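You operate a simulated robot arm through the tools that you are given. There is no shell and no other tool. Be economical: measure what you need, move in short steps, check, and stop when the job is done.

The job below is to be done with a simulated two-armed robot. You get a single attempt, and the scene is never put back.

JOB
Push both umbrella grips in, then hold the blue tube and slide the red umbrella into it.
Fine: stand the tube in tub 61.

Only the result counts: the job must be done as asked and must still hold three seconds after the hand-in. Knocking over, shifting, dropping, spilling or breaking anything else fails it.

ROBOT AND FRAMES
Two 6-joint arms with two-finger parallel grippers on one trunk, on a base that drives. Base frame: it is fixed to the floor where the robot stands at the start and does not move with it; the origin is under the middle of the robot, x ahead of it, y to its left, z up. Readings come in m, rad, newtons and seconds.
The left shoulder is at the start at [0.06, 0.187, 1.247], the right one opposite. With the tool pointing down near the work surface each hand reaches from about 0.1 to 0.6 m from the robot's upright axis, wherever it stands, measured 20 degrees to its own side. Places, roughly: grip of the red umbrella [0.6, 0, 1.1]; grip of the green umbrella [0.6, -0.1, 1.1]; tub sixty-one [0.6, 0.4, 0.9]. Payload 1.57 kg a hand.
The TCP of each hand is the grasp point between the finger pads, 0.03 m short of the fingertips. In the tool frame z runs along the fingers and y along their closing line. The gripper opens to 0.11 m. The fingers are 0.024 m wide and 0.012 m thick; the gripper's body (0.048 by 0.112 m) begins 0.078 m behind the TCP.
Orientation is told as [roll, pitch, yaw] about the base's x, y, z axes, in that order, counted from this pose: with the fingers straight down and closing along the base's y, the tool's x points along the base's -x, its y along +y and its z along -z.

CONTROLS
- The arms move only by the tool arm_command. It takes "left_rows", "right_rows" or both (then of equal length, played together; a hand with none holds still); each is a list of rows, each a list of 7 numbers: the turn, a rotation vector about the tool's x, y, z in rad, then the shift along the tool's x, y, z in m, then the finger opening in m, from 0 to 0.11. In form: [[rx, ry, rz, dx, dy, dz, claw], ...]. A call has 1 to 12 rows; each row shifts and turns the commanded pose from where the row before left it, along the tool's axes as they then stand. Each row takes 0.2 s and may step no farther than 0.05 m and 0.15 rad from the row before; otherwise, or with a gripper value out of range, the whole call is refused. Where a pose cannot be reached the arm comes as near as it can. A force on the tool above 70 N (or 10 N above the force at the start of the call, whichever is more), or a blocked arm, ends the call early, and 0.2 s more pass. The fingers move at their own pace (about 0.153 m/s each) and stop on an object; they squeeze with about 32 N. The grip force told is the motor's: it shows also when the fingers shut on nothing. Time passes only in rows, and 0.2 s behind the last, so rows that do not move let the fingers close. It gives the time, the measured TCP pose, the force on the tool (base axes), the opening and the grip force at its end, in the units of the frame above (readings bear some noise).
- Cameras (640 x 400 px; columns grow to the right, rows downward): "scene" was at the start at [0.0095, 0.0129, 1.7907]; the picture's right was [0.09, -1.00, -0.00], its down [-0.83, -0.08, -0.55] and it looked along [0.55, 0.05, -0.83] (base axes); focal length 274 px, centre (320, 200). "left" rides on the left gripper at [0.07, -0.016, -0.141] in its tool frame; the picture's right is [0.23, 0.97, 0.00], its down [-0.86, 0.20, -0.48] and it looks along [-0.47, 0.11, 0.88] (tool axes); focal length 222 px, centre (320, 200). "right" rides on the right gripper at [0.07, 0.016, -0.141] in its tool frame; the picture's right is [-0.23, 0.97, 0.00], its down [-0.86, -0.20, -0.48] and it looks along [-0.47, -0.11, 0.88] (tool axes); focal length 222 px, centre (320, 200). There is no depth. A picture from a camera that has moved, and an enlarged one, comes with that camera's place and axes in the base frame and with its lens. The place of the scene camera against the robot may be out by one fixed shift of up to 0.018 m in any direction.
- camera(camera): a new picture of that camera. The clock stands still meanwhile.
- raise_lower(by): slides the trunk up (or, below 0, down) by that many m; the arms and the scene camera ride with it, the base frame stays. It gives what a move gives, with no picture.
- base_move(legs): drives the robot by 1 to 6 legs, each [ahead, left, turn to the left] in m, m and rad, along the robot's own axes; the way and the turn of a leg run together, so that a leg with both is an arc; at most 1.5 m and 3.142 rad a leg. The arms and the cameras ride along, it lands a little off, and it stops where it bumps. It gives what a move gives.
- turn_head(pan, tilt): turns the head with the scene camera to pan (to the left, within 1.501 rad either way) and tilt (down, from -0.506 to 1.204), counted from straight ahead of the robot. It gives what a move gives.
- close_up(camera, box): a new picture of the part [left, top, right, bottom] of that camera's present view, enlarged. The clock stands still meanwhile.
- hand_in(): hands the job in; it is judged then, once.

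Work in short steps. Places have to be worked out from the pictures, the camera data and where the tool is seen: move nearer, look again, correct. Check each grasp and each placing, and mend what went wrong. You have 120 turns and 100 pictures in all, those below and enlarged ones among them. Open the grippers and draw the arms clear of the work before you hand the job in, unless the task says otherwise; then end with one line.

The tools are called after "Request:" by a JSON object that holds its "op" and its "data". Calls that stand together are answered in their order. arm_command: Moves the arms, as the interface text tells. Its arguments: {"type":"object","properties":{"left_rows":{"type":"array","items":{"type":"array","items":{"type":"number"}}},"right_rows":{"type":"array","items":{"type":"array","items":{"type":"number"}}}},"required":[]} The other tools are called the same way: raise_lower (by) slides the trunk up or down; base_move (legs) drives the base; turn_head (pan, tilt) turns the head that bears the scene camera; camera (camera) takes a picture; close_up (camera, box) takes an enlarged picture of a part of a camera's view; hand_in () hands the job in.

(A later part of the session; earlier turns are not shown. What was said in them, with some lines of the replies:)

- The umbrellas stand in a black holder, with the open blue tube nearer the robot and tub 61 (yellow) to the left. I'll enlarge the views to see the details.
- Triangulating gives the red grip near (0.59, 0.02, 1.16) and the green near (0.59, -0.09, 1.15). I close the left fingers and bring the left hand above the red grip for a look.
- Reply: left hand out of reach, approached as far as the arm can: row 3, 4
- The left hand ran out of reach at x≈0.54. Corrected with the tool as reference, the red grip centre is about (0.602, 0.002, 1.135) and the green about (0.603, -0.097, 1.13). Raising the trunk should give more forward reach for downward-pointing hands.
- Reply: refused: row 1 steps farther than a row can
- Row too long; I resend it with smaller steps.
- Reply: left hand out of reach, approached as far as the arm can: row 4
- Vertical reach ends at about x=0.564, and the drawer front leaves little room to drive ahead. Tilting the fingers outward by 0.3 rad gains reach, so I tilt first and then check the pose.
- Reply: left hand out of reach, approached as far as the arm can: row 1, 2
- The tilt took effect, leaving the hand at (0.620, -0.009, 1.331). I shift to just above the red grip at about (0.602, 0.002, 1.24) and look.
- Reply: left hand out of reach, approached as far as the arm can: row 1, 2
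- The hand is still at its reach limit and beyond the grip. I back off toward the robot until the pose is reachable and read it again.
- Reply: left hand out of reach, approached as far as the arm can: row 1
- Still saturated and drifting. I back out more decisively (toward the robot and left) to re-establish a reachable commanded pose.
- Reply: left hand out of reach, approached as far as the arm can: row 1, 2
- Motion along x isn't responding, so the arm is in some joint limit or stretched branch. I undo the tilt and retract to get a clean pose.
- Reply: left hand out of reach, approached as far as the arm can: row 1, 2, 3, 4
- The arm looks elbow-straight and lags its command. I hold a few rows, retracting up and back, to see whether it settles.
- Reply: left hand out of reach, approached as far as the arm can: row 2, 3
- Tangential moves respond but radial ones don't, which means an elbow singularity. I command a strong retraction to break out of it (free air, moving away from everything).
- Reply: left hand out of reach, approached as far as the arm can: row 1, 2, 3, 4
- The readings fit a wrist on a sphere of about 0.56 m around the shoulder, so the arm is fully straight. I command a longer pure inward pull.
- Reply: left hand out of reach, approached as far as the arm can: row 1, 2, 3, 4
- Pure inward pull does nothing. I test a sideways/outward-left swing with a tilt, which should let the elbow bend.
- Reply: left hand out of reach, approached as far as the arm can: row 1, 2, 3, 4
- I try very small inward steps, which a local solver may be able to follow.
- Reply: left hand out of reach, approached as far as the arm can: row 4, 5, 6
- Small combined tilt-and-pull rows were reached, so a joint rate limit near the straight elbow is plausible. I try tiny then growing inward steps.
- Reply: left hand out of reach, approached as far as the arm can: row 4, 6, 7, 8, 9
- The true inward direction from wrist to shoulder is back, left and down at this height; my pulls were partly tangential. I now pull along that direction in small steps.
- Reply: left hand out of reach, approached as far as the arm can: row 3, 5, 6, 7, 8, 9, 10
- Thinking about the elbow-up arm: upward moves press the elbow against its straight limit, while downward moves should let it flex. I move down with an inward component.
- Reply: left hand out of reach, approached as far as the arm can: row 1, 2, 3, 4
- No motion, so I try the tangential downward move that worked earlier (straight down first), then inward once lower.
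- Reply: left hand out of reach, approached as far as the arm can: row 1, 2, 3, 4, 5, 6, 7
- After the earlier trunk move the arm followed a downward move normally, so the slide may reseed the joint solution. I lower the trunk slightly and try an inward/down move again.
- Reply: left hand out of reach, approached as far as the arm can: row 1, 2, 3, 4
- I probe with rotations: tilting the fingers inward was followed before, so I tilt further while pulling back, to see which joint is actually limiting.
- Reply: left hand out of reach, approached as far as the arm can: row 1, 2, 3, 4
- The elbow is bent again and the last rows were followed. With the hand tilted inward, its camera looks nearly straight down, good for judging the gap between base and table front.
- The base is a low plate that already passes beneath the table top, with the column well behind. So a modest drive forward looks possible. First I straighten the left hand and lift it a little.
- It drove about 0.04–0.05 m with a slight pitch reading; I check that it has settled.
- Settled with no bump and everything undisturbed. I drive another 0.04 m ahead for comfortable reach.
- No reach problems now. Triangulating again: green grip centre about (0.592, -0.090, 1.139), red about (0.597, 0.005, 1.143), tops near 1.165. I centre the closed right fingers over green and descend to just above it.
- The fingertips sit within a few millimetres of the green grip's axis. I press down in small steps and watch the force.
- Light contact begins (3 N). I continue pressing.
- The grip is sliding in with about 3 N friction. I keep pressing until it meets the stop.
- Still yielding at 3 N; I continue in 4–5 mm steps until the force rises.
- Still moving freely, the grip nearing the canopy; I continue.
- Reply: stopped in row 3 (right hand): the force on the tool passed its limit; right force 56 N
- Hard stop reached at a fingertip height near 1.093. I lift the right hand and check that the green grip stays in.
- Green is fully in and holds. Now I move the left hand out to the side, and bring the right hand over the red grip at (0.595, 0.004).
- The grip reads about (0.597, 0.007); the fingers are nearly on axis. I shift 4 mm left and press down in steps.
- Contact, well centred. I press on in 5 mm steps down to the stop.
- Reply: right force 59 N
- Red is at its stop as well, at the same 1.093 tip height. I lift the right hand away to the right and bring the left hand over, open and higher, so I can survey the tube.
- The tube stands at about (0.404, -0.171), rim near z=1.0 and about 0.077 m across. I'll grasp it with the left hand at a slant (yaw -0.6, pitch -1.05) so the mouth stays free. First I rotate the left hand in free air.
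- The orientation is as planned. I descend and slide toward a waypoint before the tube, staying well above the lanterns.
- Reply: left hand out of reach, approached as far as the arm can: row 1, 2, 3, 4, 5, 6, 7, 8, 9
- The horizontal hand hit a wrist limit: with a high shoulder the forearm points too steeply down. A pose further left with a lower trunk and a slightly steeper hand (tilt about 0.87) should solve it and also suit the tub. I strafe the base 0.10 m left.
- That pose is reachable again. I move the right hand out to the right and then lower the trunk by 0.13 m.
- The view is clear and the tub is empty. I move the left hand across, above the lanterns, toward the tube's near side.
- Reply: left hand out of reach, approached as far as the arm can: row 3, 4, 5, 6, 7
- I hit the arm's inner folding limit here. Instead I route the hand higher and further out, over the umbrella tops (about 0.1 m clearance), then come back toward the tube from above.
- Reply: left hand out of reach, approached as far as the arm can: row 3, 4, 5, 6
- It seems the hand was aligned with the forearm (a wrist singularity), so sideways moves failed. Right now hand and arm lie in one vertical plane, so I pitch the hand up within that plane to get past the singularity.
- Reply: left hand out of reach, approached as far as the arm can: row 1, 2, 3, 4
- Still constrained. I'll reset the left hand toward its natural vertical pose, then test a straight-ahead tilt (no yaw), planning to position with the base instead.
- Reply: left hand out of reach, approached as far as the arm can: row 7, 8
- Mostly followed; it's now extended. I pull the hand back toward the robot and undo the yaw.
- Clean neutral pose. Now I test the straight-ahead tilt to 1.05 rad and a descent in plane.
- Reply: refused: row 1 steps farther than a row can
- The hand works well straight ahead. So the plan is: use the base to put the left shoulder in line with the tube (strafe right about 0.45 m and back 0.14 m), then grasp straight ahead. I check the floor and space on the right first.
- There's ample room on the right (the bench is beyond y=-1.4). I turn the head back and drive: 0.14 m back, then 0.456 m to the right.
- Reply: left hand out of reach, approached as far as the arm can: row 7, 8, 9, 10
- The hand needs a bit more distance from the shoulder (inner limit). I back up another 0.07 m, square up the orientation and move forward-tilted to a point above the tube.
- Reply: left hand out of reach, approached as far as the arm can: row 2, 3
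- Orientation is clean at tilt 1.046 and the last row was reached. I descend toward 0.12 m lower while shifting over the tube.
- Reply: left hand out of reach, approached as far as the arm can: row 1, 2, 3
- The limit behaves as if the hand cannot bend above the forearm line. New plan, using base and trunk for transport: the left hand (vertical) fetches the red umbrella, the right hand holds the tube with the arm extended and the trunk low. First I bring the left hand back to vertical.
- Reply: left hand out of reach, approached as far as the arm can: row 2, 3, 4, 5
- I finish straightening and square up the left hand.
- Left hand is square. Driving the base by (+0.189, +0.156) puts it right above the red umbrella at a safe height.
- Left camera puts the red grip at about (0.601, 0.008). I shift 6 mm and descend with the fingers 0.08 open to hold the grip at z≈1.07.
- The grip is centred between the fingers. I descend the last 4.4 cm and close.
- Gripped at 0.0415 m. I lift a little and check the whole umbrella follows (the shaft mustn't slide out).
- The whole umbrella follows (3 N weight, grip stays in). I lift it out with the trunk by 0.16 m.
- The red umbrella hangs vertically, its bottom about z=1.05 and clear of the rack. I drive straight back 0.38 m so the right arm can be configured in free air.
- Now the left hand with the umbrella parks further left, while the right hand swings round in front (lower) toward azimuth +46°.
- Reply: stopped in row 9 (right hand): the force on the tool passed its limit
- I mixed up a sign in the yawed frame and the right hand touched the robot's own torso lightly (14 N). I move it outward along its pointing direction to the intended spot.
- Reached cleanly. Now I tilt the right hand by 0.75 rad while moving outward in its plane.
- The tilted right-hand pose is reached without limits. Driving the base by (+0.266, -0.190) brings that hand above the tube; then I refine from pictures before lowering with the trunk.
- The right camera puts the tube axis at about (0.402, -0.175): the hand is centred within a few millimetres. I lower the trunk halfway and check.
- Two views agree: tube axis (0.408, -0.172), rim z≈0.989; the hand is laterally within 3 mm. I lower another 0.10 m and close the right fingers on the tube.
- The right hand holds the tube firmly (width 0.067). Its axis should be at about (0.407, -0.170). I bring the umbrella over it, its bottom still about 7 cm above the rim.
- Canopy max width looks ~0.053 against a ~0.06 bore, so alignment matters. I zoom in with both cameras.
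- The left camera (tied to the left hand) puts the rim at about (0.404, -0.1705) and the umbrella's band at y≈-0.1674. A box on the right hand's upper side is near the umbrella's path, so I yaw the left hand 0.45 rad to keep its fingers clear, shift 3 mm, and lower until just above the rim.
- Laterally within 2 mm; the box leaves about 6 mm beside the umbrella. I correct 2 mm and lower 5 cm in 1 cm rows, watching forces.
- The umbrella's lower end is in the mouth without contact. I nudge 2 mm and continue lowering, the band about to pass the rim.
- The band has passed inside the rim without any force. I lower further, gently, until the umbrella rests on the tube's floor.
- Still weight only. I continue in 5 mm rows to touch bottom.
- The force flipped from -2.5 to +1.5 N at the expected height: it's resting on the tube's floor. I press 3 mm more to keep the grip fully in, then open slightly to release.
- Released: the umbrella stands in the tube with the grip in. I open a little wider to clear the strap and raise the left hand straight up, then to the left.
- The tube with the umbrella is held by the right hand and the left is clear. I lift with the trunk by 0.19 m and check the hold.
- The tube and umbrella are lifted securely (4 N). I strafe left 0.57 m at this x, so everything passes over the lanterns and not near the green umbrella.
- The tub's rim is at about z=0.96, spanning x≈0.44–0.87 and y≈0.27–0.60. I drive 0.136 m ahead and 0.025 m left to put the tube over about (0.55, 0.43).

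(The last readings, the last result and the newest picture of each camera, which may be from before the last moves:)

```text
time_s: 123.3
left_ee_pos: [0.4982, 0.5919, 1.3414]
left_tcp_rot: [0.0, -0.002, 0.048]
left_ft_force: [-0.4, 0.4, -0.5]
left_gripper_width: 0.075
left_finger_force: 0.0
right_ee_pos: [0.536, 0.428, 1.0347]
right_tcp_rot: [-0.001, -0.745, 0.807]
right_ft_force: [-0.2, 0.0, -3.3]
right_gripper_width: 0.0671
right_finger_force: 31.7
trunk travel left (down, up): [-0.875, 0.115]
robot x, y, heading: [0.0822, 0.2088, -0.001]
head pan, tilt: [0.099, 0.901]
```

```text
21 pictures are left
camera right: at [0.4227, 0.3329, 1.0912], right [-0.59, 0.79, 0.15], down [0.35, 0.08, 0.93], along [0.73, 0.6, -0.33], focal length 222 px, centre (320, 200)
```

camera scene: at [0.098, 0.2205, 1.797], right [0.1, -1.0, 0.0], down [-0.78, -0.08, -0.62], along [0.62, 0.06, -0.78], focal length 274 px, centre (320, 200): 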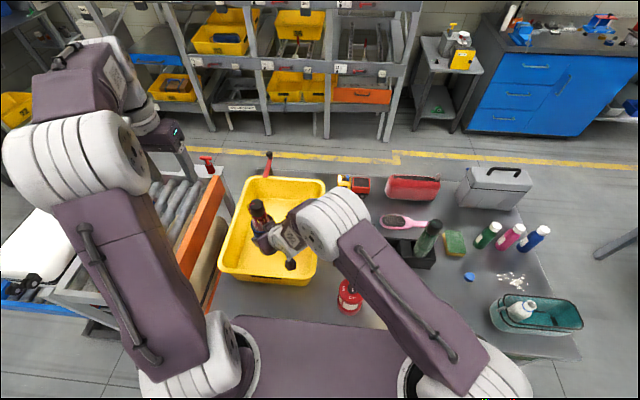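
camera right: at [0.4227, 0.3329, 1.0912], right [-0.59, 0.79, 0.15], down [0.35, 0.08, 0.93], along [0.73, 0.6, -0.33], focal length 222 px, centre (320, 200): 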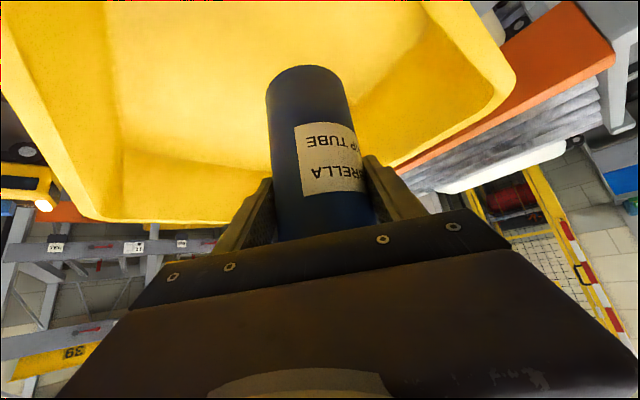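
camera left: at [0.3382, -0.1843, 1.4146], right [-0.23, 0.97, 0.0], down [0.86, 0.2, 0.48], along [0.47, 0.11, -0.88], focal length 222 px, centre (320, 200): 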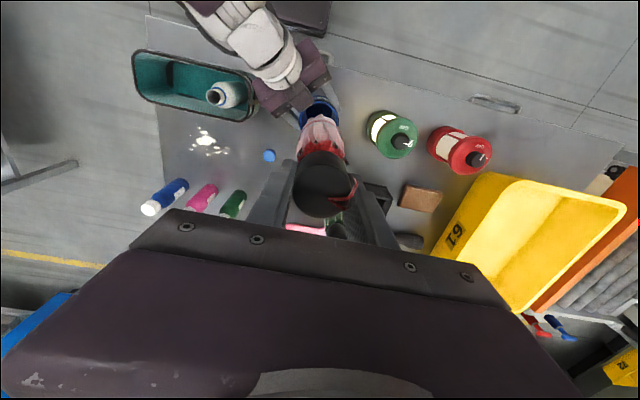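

The tube hangs well inside the tub. To keep the hand's underside off the front wall, I extend the right hand 4 cm along its pointing direction, then lower the trunk to just above the tub floor.

Request:
{"op": "arm_command", "data": {"right_rows": [[0, 0, 0, -0.0073, 0, 0.0068, 0.04], [0, 0, 0, -0.0073, 0, 0.0068, 0.04], [0, 0, 0, -0.0073, 0, 0.0068, 0.04], [0, 0, 0, -0.0073, 0, 0.0068, 0.04], [0, 0, 0, 0, 0, 0, 0.04]]}}

Request:
{"op": "raise_lower", "data": {"by": -0.06}}

Request:
{"op": "close_up", "data": {"camera": "scene", "box": [190, 160, 390, 320]}}

Request:
{"op": "camera", "data": {"camera": "right"}}

```text
time_s: 124.5
left_ee_pos: [0.4977, 0.5915, 1.3409]
left_tcp_rot: [-0.001, 0.001, 0.048]
left_ft_force: [-0.4, 0.0, 0.4]
left_gripper_width: 0.0751
left_finger_force: 0.1
right_ee_pos: [0.5629, 0.4571, 1.0337]
right_tcp_rot: [-0.001, -0.745, 0.808]
right_ft_force: [0.3, 0.6, -3.8]
right_gripper_width: 0.0673
right_finger_force: 31.7
trunk travel left (down, up): [-0.875, 0.115]
robot x, y, heading: [0.0874, 0.206, 0.002]
head pan, tilt: [0.099, 0.901]
```

```text
time_s: 125.5
left_ee_pos: [0.4985, 0.5899, 1.2807]
left_tcp_rot: [-0.001, -0.002, 0.046]
left_ft_force: [-0.3, 0.0, 0.9]
left_gripper_width: 0.075
left_finger_force: 0.0
right_ee_pos: [0.5624, 0.4575, 0.974]
right_tcp_rot: [-0.002, -0.746, 0.808]
right_ft_force: [0.1, -0.2, -4.1]
right_gripper_width: 0.0676
right_finger_force: 31.8
trunk travel left (down, up): [-0.815, 0.175]
robot x, y, heading: [0.0871, 0.207, 0.002]
head pan, tilt: [0.099, 0.901]
```

```text
2.50 times, centred on (290, 240) of scene
camera zoom: at [0.0983, 0.2206, 1.7369], right [0.1, -1.0, 0.0], down [-0.78, -0.08, -0.62], along [0.62, 0.06, -0.78], focal length 686 px, centre (395, 100)
```

zoom: 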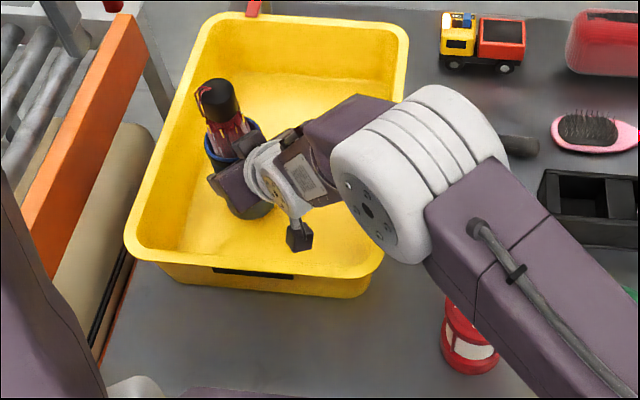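

```text
19 pictures are left
camera right: at [0.4491, 0.362, 1.0309], right [-0.59, 0.79, 0.15], down [0.35, 0.08, 0.93], along [0.73, 0.6, -0.33], focal length 222 px, centre (320, 200)
```

right: 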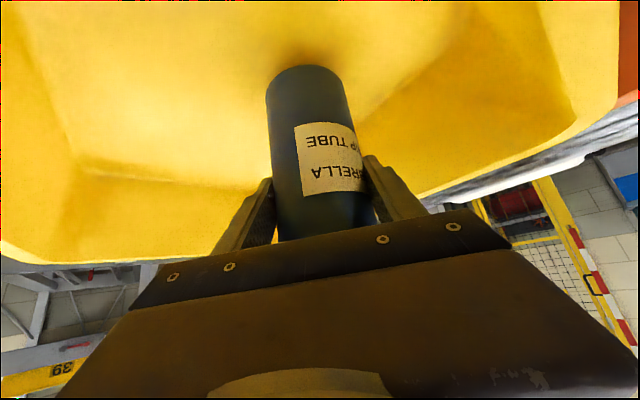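

Everything is inside the tub with a bit more room needed on the left side, so I shift 2.5 cm right, then descend with force watching in 5 mm rows.

Request:
{"op": "base_move", "data": {"legs": [[0, -0.025, 0]]}}

Request:
{"op": "arm_command", "data": {"right_rows": [[0, 0, 0, 0.0034, 0, 0.0037, 0.04], [0, 0, 0, 0.0034, 0, 0.0037, 0.04], [0, 0, 0, 0.0027, 0, 0.0029, 0.04], [0, 0, 0, 0, 0, 0, 0.04]]}}

```text
time_s: 126.3
left_ee_pos: [0.4981, 0.574, 1.2786]
left_tcp_rot: [-0.003, 0.0, 0.048]
left_ft_force: [0.5, 0.8, -0.9]
left_gripper_width: 0.0747
left_finger_force: 0.1
right_ee_pos: [0.5634, 0.4384, 0.9739]
right_tcp_rot: [-0.007, -0.742, 0.812]
right_ft_force: [0.5, 0.9, -4.5]
right_gripper_width: 0.067
right_finger_force: 31.9
trunk travel left (down, up): [-0.815, 0.175]
robot x, y, heading: [0.0816, 0.1827, 0.0]
head pan, tilt: [0.099, 0.901]
```

```text
time_s: 127.3
left_ee_pos: [0.4996, 0.5672, 1.2789]
left_tcp_rot: [-0.001, 0.0, 0.049]
left_ft_force: [-0.4, 1.1, 0.4]
left_gripper_width: 0.0749
left_finger_force: 0.1
right_ee_pos: [0.5619, 0.4331, 0.9611]
right_tcp_rot: [-0.001, -0.746, 0.808]
right_ft_force: [-0.7, -0.4, -3.5]
right_gripper_width: 0.0669
right_finger_force: 31.5
trunk travel left (down, up): [-0.815, 0.175]
robot x, y, heading: [0.0825, 0.1843, 0.003]
head pan, tilt: [0.099, 0.901]
```

Still hanging (-3.5 N). I continue in 3 mm rows until the floor carries it.

Request:
{"op": "arm_command", "data": {"right_rows": [[0, 0, 0, 0.002, 0, 0.0022, 0.04], [0, 0, 0, 0.002, 0, 0.0022, 0.04], [0, 0, 0, 0.0014, 0, 0.0015, 0.04], [0, 0, 0, 0, 0, 0, 0.04]]}}

```text
time_s: 128.3
left_ee_pos: [0.4976, 0.5668, 1.2806]
left_tcp_rot: [0.0, 0.001, 0.047]
left_ft_force: [-0.4, 0.4, -0.3]
left_gripper_width: 0.075
left_finger_force: 0.2
right_ee_pos: [0.5625, 0.4336, 0.9536]
right_tcp_rot: [-0.001, -0.748, 0.809]
right_ft_force: [-0.9, 0.3, -2.0]
right_gripper_width: 0.067
right_finger_force: 32.1
trunk travel left (down, up): [-0.815, 0.175]
robot x, y, heading: [0.0846, 0.1833, 0.003]
head pan, tilt: [0.099, 0.901]
```

Request:
{"op": "arm_command", "data": {"right_rows": [[0, 0, 0, 0.0014, 0, 0.0015, 0.04], [0, 0, 0, 0.0014, 0, 0.0015, 0.04], [0, 0, 0, 0, 0, 0, 0.04]]}}

```text
time_s: 129.1
left_ee_pos: [0.4952, 0.5661, 1.2822]
left_tcp_rot: [0.001, -0.003, 0.048]
left_ft_force: [-0.6, 0.1, 0.1]
left_gripper_width: 0.0751
left_finger_force: 0.0
right_ee_pos: [0.5621, 0.4331, 0.9523]
right_tcp_rot: [-0.004, -0.756, 0.809]
right_ft_force: [-0.7, 0.9, 21.4]
right_gripper_width: 0.0673
right_finger_force: 32.2
trunk travel left (down, up): [-0.815, 0.175]
robot x, y, heading: [0.0818, 0.1863, 0.003]
head pan, tilt: [0.099, 0.901]
```

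The tube is on the tub floor (21 N). I relax 2 mm, then open the right fingers and look.

Request:
{"op": "arm_command", "data": {"right_rows": [[0, 0, 0, -0.0014, 0, -0.0015, 0.04], [0, 0, 0, 0, 0, 0, 0.075], [0, 0, 0, 0, 0, 0, 0.09], [0, 0, 0, 0, 0, 0, 0.1], [0, 0, 0, 0, 0, 0, 0.1]]}}

Request:
{"op": "close_up", "data": {"camera": "scene", "box": [190, 160, 390, 320]}}

Request:
{"op": "camera", "data": {"camera": "right"}}

```text
time_s: 130.3
left_ee_pos: [0.4988, 0.5682, 1.2803]
left_tcp_rot: [-0.002, 0.0, 0.05]
left_ft_force: [0.2, -0.2, 0.1]
left_gripper_width: 0.075
left_finger_force: 0.2
right_ee_pos: [0.5627, 0.4321, 0.9505]
right_tcp_rot: [-0.002, -0.746, 0.808]
right_ft_force: [0.7, 0.8, 0.6]
right_gripper_width: 0.0999
right_finger_force: 0.0
trunk travel left (down, up): [-0.815, 0.175]
robot x, y, heading: [0.081, 0.1827, -0.002]
head pan, tilt: [0.099, 0.901]
```

```text
2.50 times, centred on (290, 240) of scene
camera zoom: at [0.0979, 0.1963, 1.7369], right [0.1, -0.99, 0.0], down [-0.78, -0.08, -0.62], along [0.62, 0.06, -0.78], focal length 686 px, centre (395, 100)
```

zoom: 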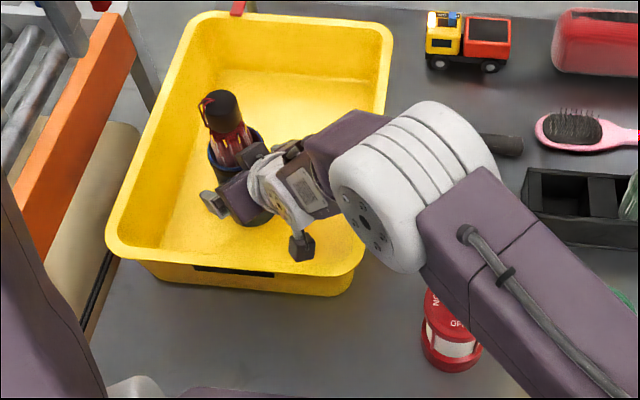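

```text
17 pictures are left
camera right: at [0.4486, 0.3379, 1.0072], right [-0.59, 0.79, 0.15], down [0.35, 0.08, 0.93], along [0.73, 0.6, -0.33], focal length 222 px, centre (320, 200)
```

right: 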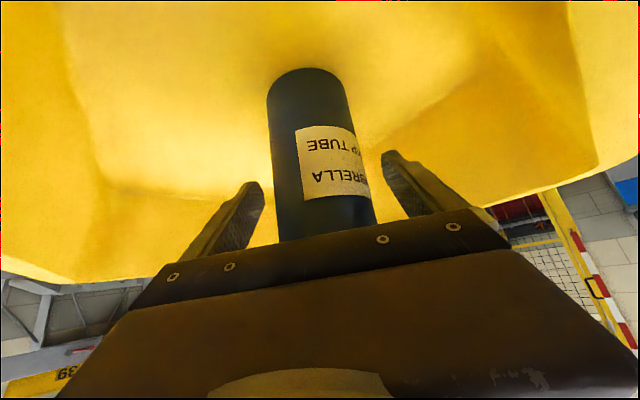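

The tube stands upright in the tub, free of the fingers. I retract the right hand 4 cm along its pointing line (reverse of the earlier extension), then raise the trunk.

Request:
{"op": "arm_command", "data": {"right_rows": [[0, 0, 0, 0.0073, 0, -0.0068, 0.105], [0, 0, 0, 0.0073, 0, -0.0068, 0.105], [0, 0, 0, 0.0073, 0, -0.0068, 0.105], [0, 0, 0, 0.0073, 0, -0.0068, 0.105], [0, 0, 0, 0, 0, 0, 0.105]]}}

Request:
{"op": "raise_lower", "data": {"by": 0.17}}

Request:
{"op": "close_up", "data": {"camera": "scene", "box": [190, 160, 390, 320]}}

```text
time_s: 131.5
left_ee_pos: [0.4979, 0.5673, 1.281]
left_tcp_rot: [0.0, -0.002, 0.05]
left_ft_force: [0.5, -0.1, -1.1]
left_gripper_width: 0.0749
left_finger_force: 0.1
right_ee_pos: [0.5345, 0.4049, 0.9523]
right_tcp_rot: [0.0, -0.748, 0.809]
right_ft_force: [-1.1, 0.4, -0.1]
right_gripper_width: 0.1049
right_finger_force: 0.1
trunk travel left (down, up): [-0.815, 0.175]
robot x, y, heading: [0.0814, 0.1829, 0.0]
head pan, tilt: [0.099, 0.901]
```

```text
time_s: 133.4
left_ee_pos: [0.4981, 0.5676, 1.4498]
left_tcp_rot: [0.002, 0.0, 0.048]
left_ft_force: [0.1, 0.2, 0.4]
left_gripper_width: 0.0748
left_finger_force: 0.1
right_ee_pos: [0.5338, 0.4049, 1.122]
right_tcp_rot: [-0.002, -0.745, 0.808]
right_ft_force: [-0.2, -0.5, 0.7]
right_gripper_width: 0.1052
right_finger_force: 0.1
trunk travel left (down, up): [-0.985, 0.005]
robot x, y, heading: [0.0804, 0.1803, 0.002]
head pan, tilt: [0.099, 0.901]
```

```text
2.50 times, centred on (290, 240) of scene
camera zoom: at [0.0979, 0.1964, 1.9069], right [0.1, -0.99, 0.0], down [-0.78, -0.08, -0.62], along [0.62, 0.06, -0.78], focal length 686 px, centre (395, 100)
```

zoom: 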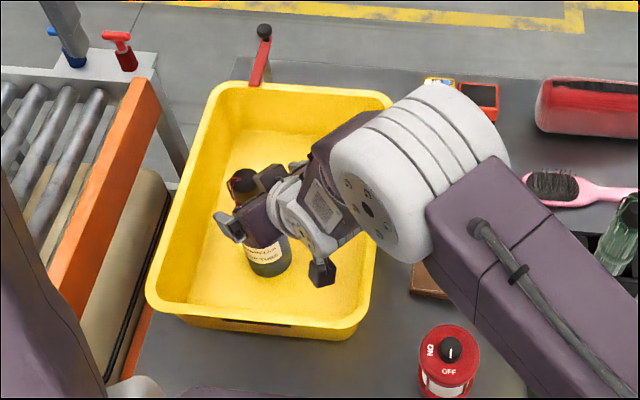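

The hand is above the tub with the tube standing. I back away diagonally along the hand's own line, then straight back.

Request:
{"op": "base_move", "data": {"legs": [[-0.104, -0.108, 0], [-0.22, 0, 0]]}}

Request:
{"op": "turn_head", "data": {"pan": 0.25, "tilt": 0.75}}

Request:
{"op": "camera", "data": {"camera": "scene"}}

```text
time_s: 136.1
left_ee_pos: [0.1818, 0.4587, 1.4481]
left_tcp_rot: [0.0, 0.003, 0.042]
left_ft_force: [0.7, 0.4, -0.5]
left_gripper_width: 0.0752
left_finger_force: 0.0
right_ee_pos: [0.2154, 0.2945, 1.1201]
right_tcp_rot: [0.001, -0.743, 0.8]
right_ft_force: [0.1, -0.4, -0.7]
right_gripper_width: 0.1051
right_finger_force: 0.1
trunk travel left (down, up): [-0.985, 0.005]
robot x, y, heading: [-0.2406, 0.074, -0.012]
head pan, tilt: [0.099, 0.901]
```

```text
time_s: 136.8
left_ee_pos: [0.1778, 0.4578, 1.4504]
left_tcp_rot: [-0.001, 0.001, 0.043]
left_ft_force: [1.1, 0.8, -0.5]
left_gripper_width: 0.075
left_finger_force: 0.0
right_ee_pos: [0.2126, 0.2947, 1.1216]
right_tcp_rot: [0.0, -0.746, 0.8]
right_ft_force: [0.0, -0.5, -0.1]
right_gripper_width: 0.1054
right_finger_force: 0.1
trunk travel left (down, up): [-0.985, 0.005]
robot x, y, heading: [-0.2439, 0.0775, -0.01]
head pan, tilt: [0.25, 0.75]
```

```text
15 pictures are left
camera scene: at [-0.2184, 0.1024, 1.9187], right [0.24, -0.97, 0.0], down [-0.66, -0.16, -0.73], along [0.71, 0.18, -0.68], focal length 274 px, centre (320, 200)
```

scene: 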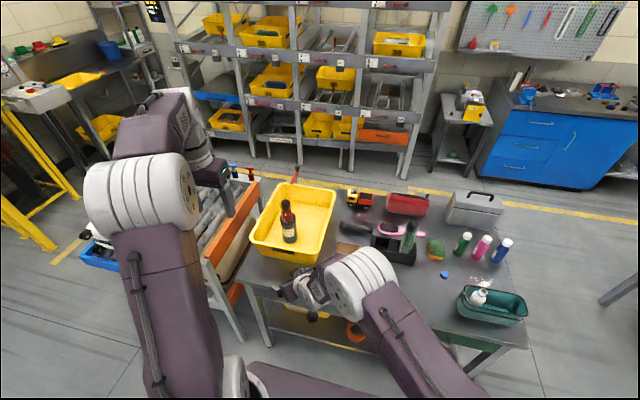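

I check the tub and the rest of the table in enlargement before handing in.

Request:
{"op": "close_up", "data": {"camera": "scene", "box": [240, 170, 360, 280]}}

Request:
{"op": "close_up", "data": {"camera": "scene", "box": [330, 170, 530, 330]}}

```text
3.64 times, centred on (300, 225) of scene
camera zoom: at [-0.2184, 0.1024, 1.9187], right [0.24, -0.97, 0.0], down [-0.66, -0.16, -0.73], along [0.71, 0.18, -0.68], focal length 997 px, centre (393, 109)
```

zoom: 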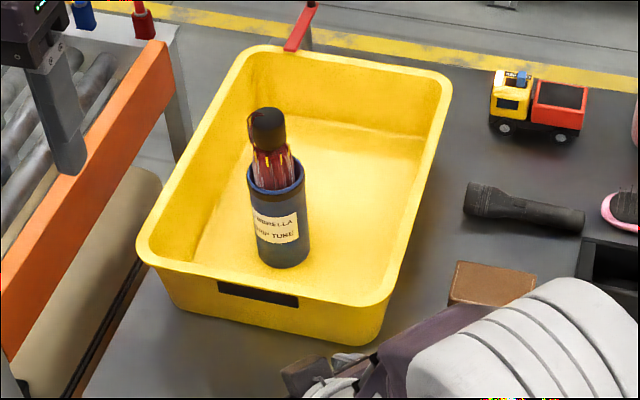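

```text
2.50 times, centred on (430, 250) of scene
camera zoom: at [-0.2184, 0.1024, 1.9187], right [0.24, -0.97, 0.0], down [-0.66, -0.16, -0.73], along [0.71, 0.18, -0.68], focal length 686 px, centre (45, 75)
```

zoom: 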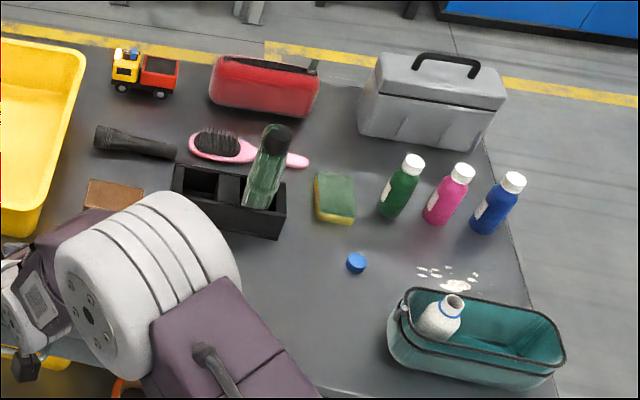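

The tube stands upright in tub 61 with the red umbrella inside. Both grips are in, the other objects in view are undisturbed, and both grippers are open and clear. I hand in.

Request:
{"op": "hand_in", "data": {}}

```text
The job is handed in.
```

Job handed in: I pushed both umbrella grips in, held the blue tube with the right hand while the left slid the red umbrella into it, and stood the tube upright in tub 61. In the last pictures nothing else had moved, though the right arm hid the two lanterns.
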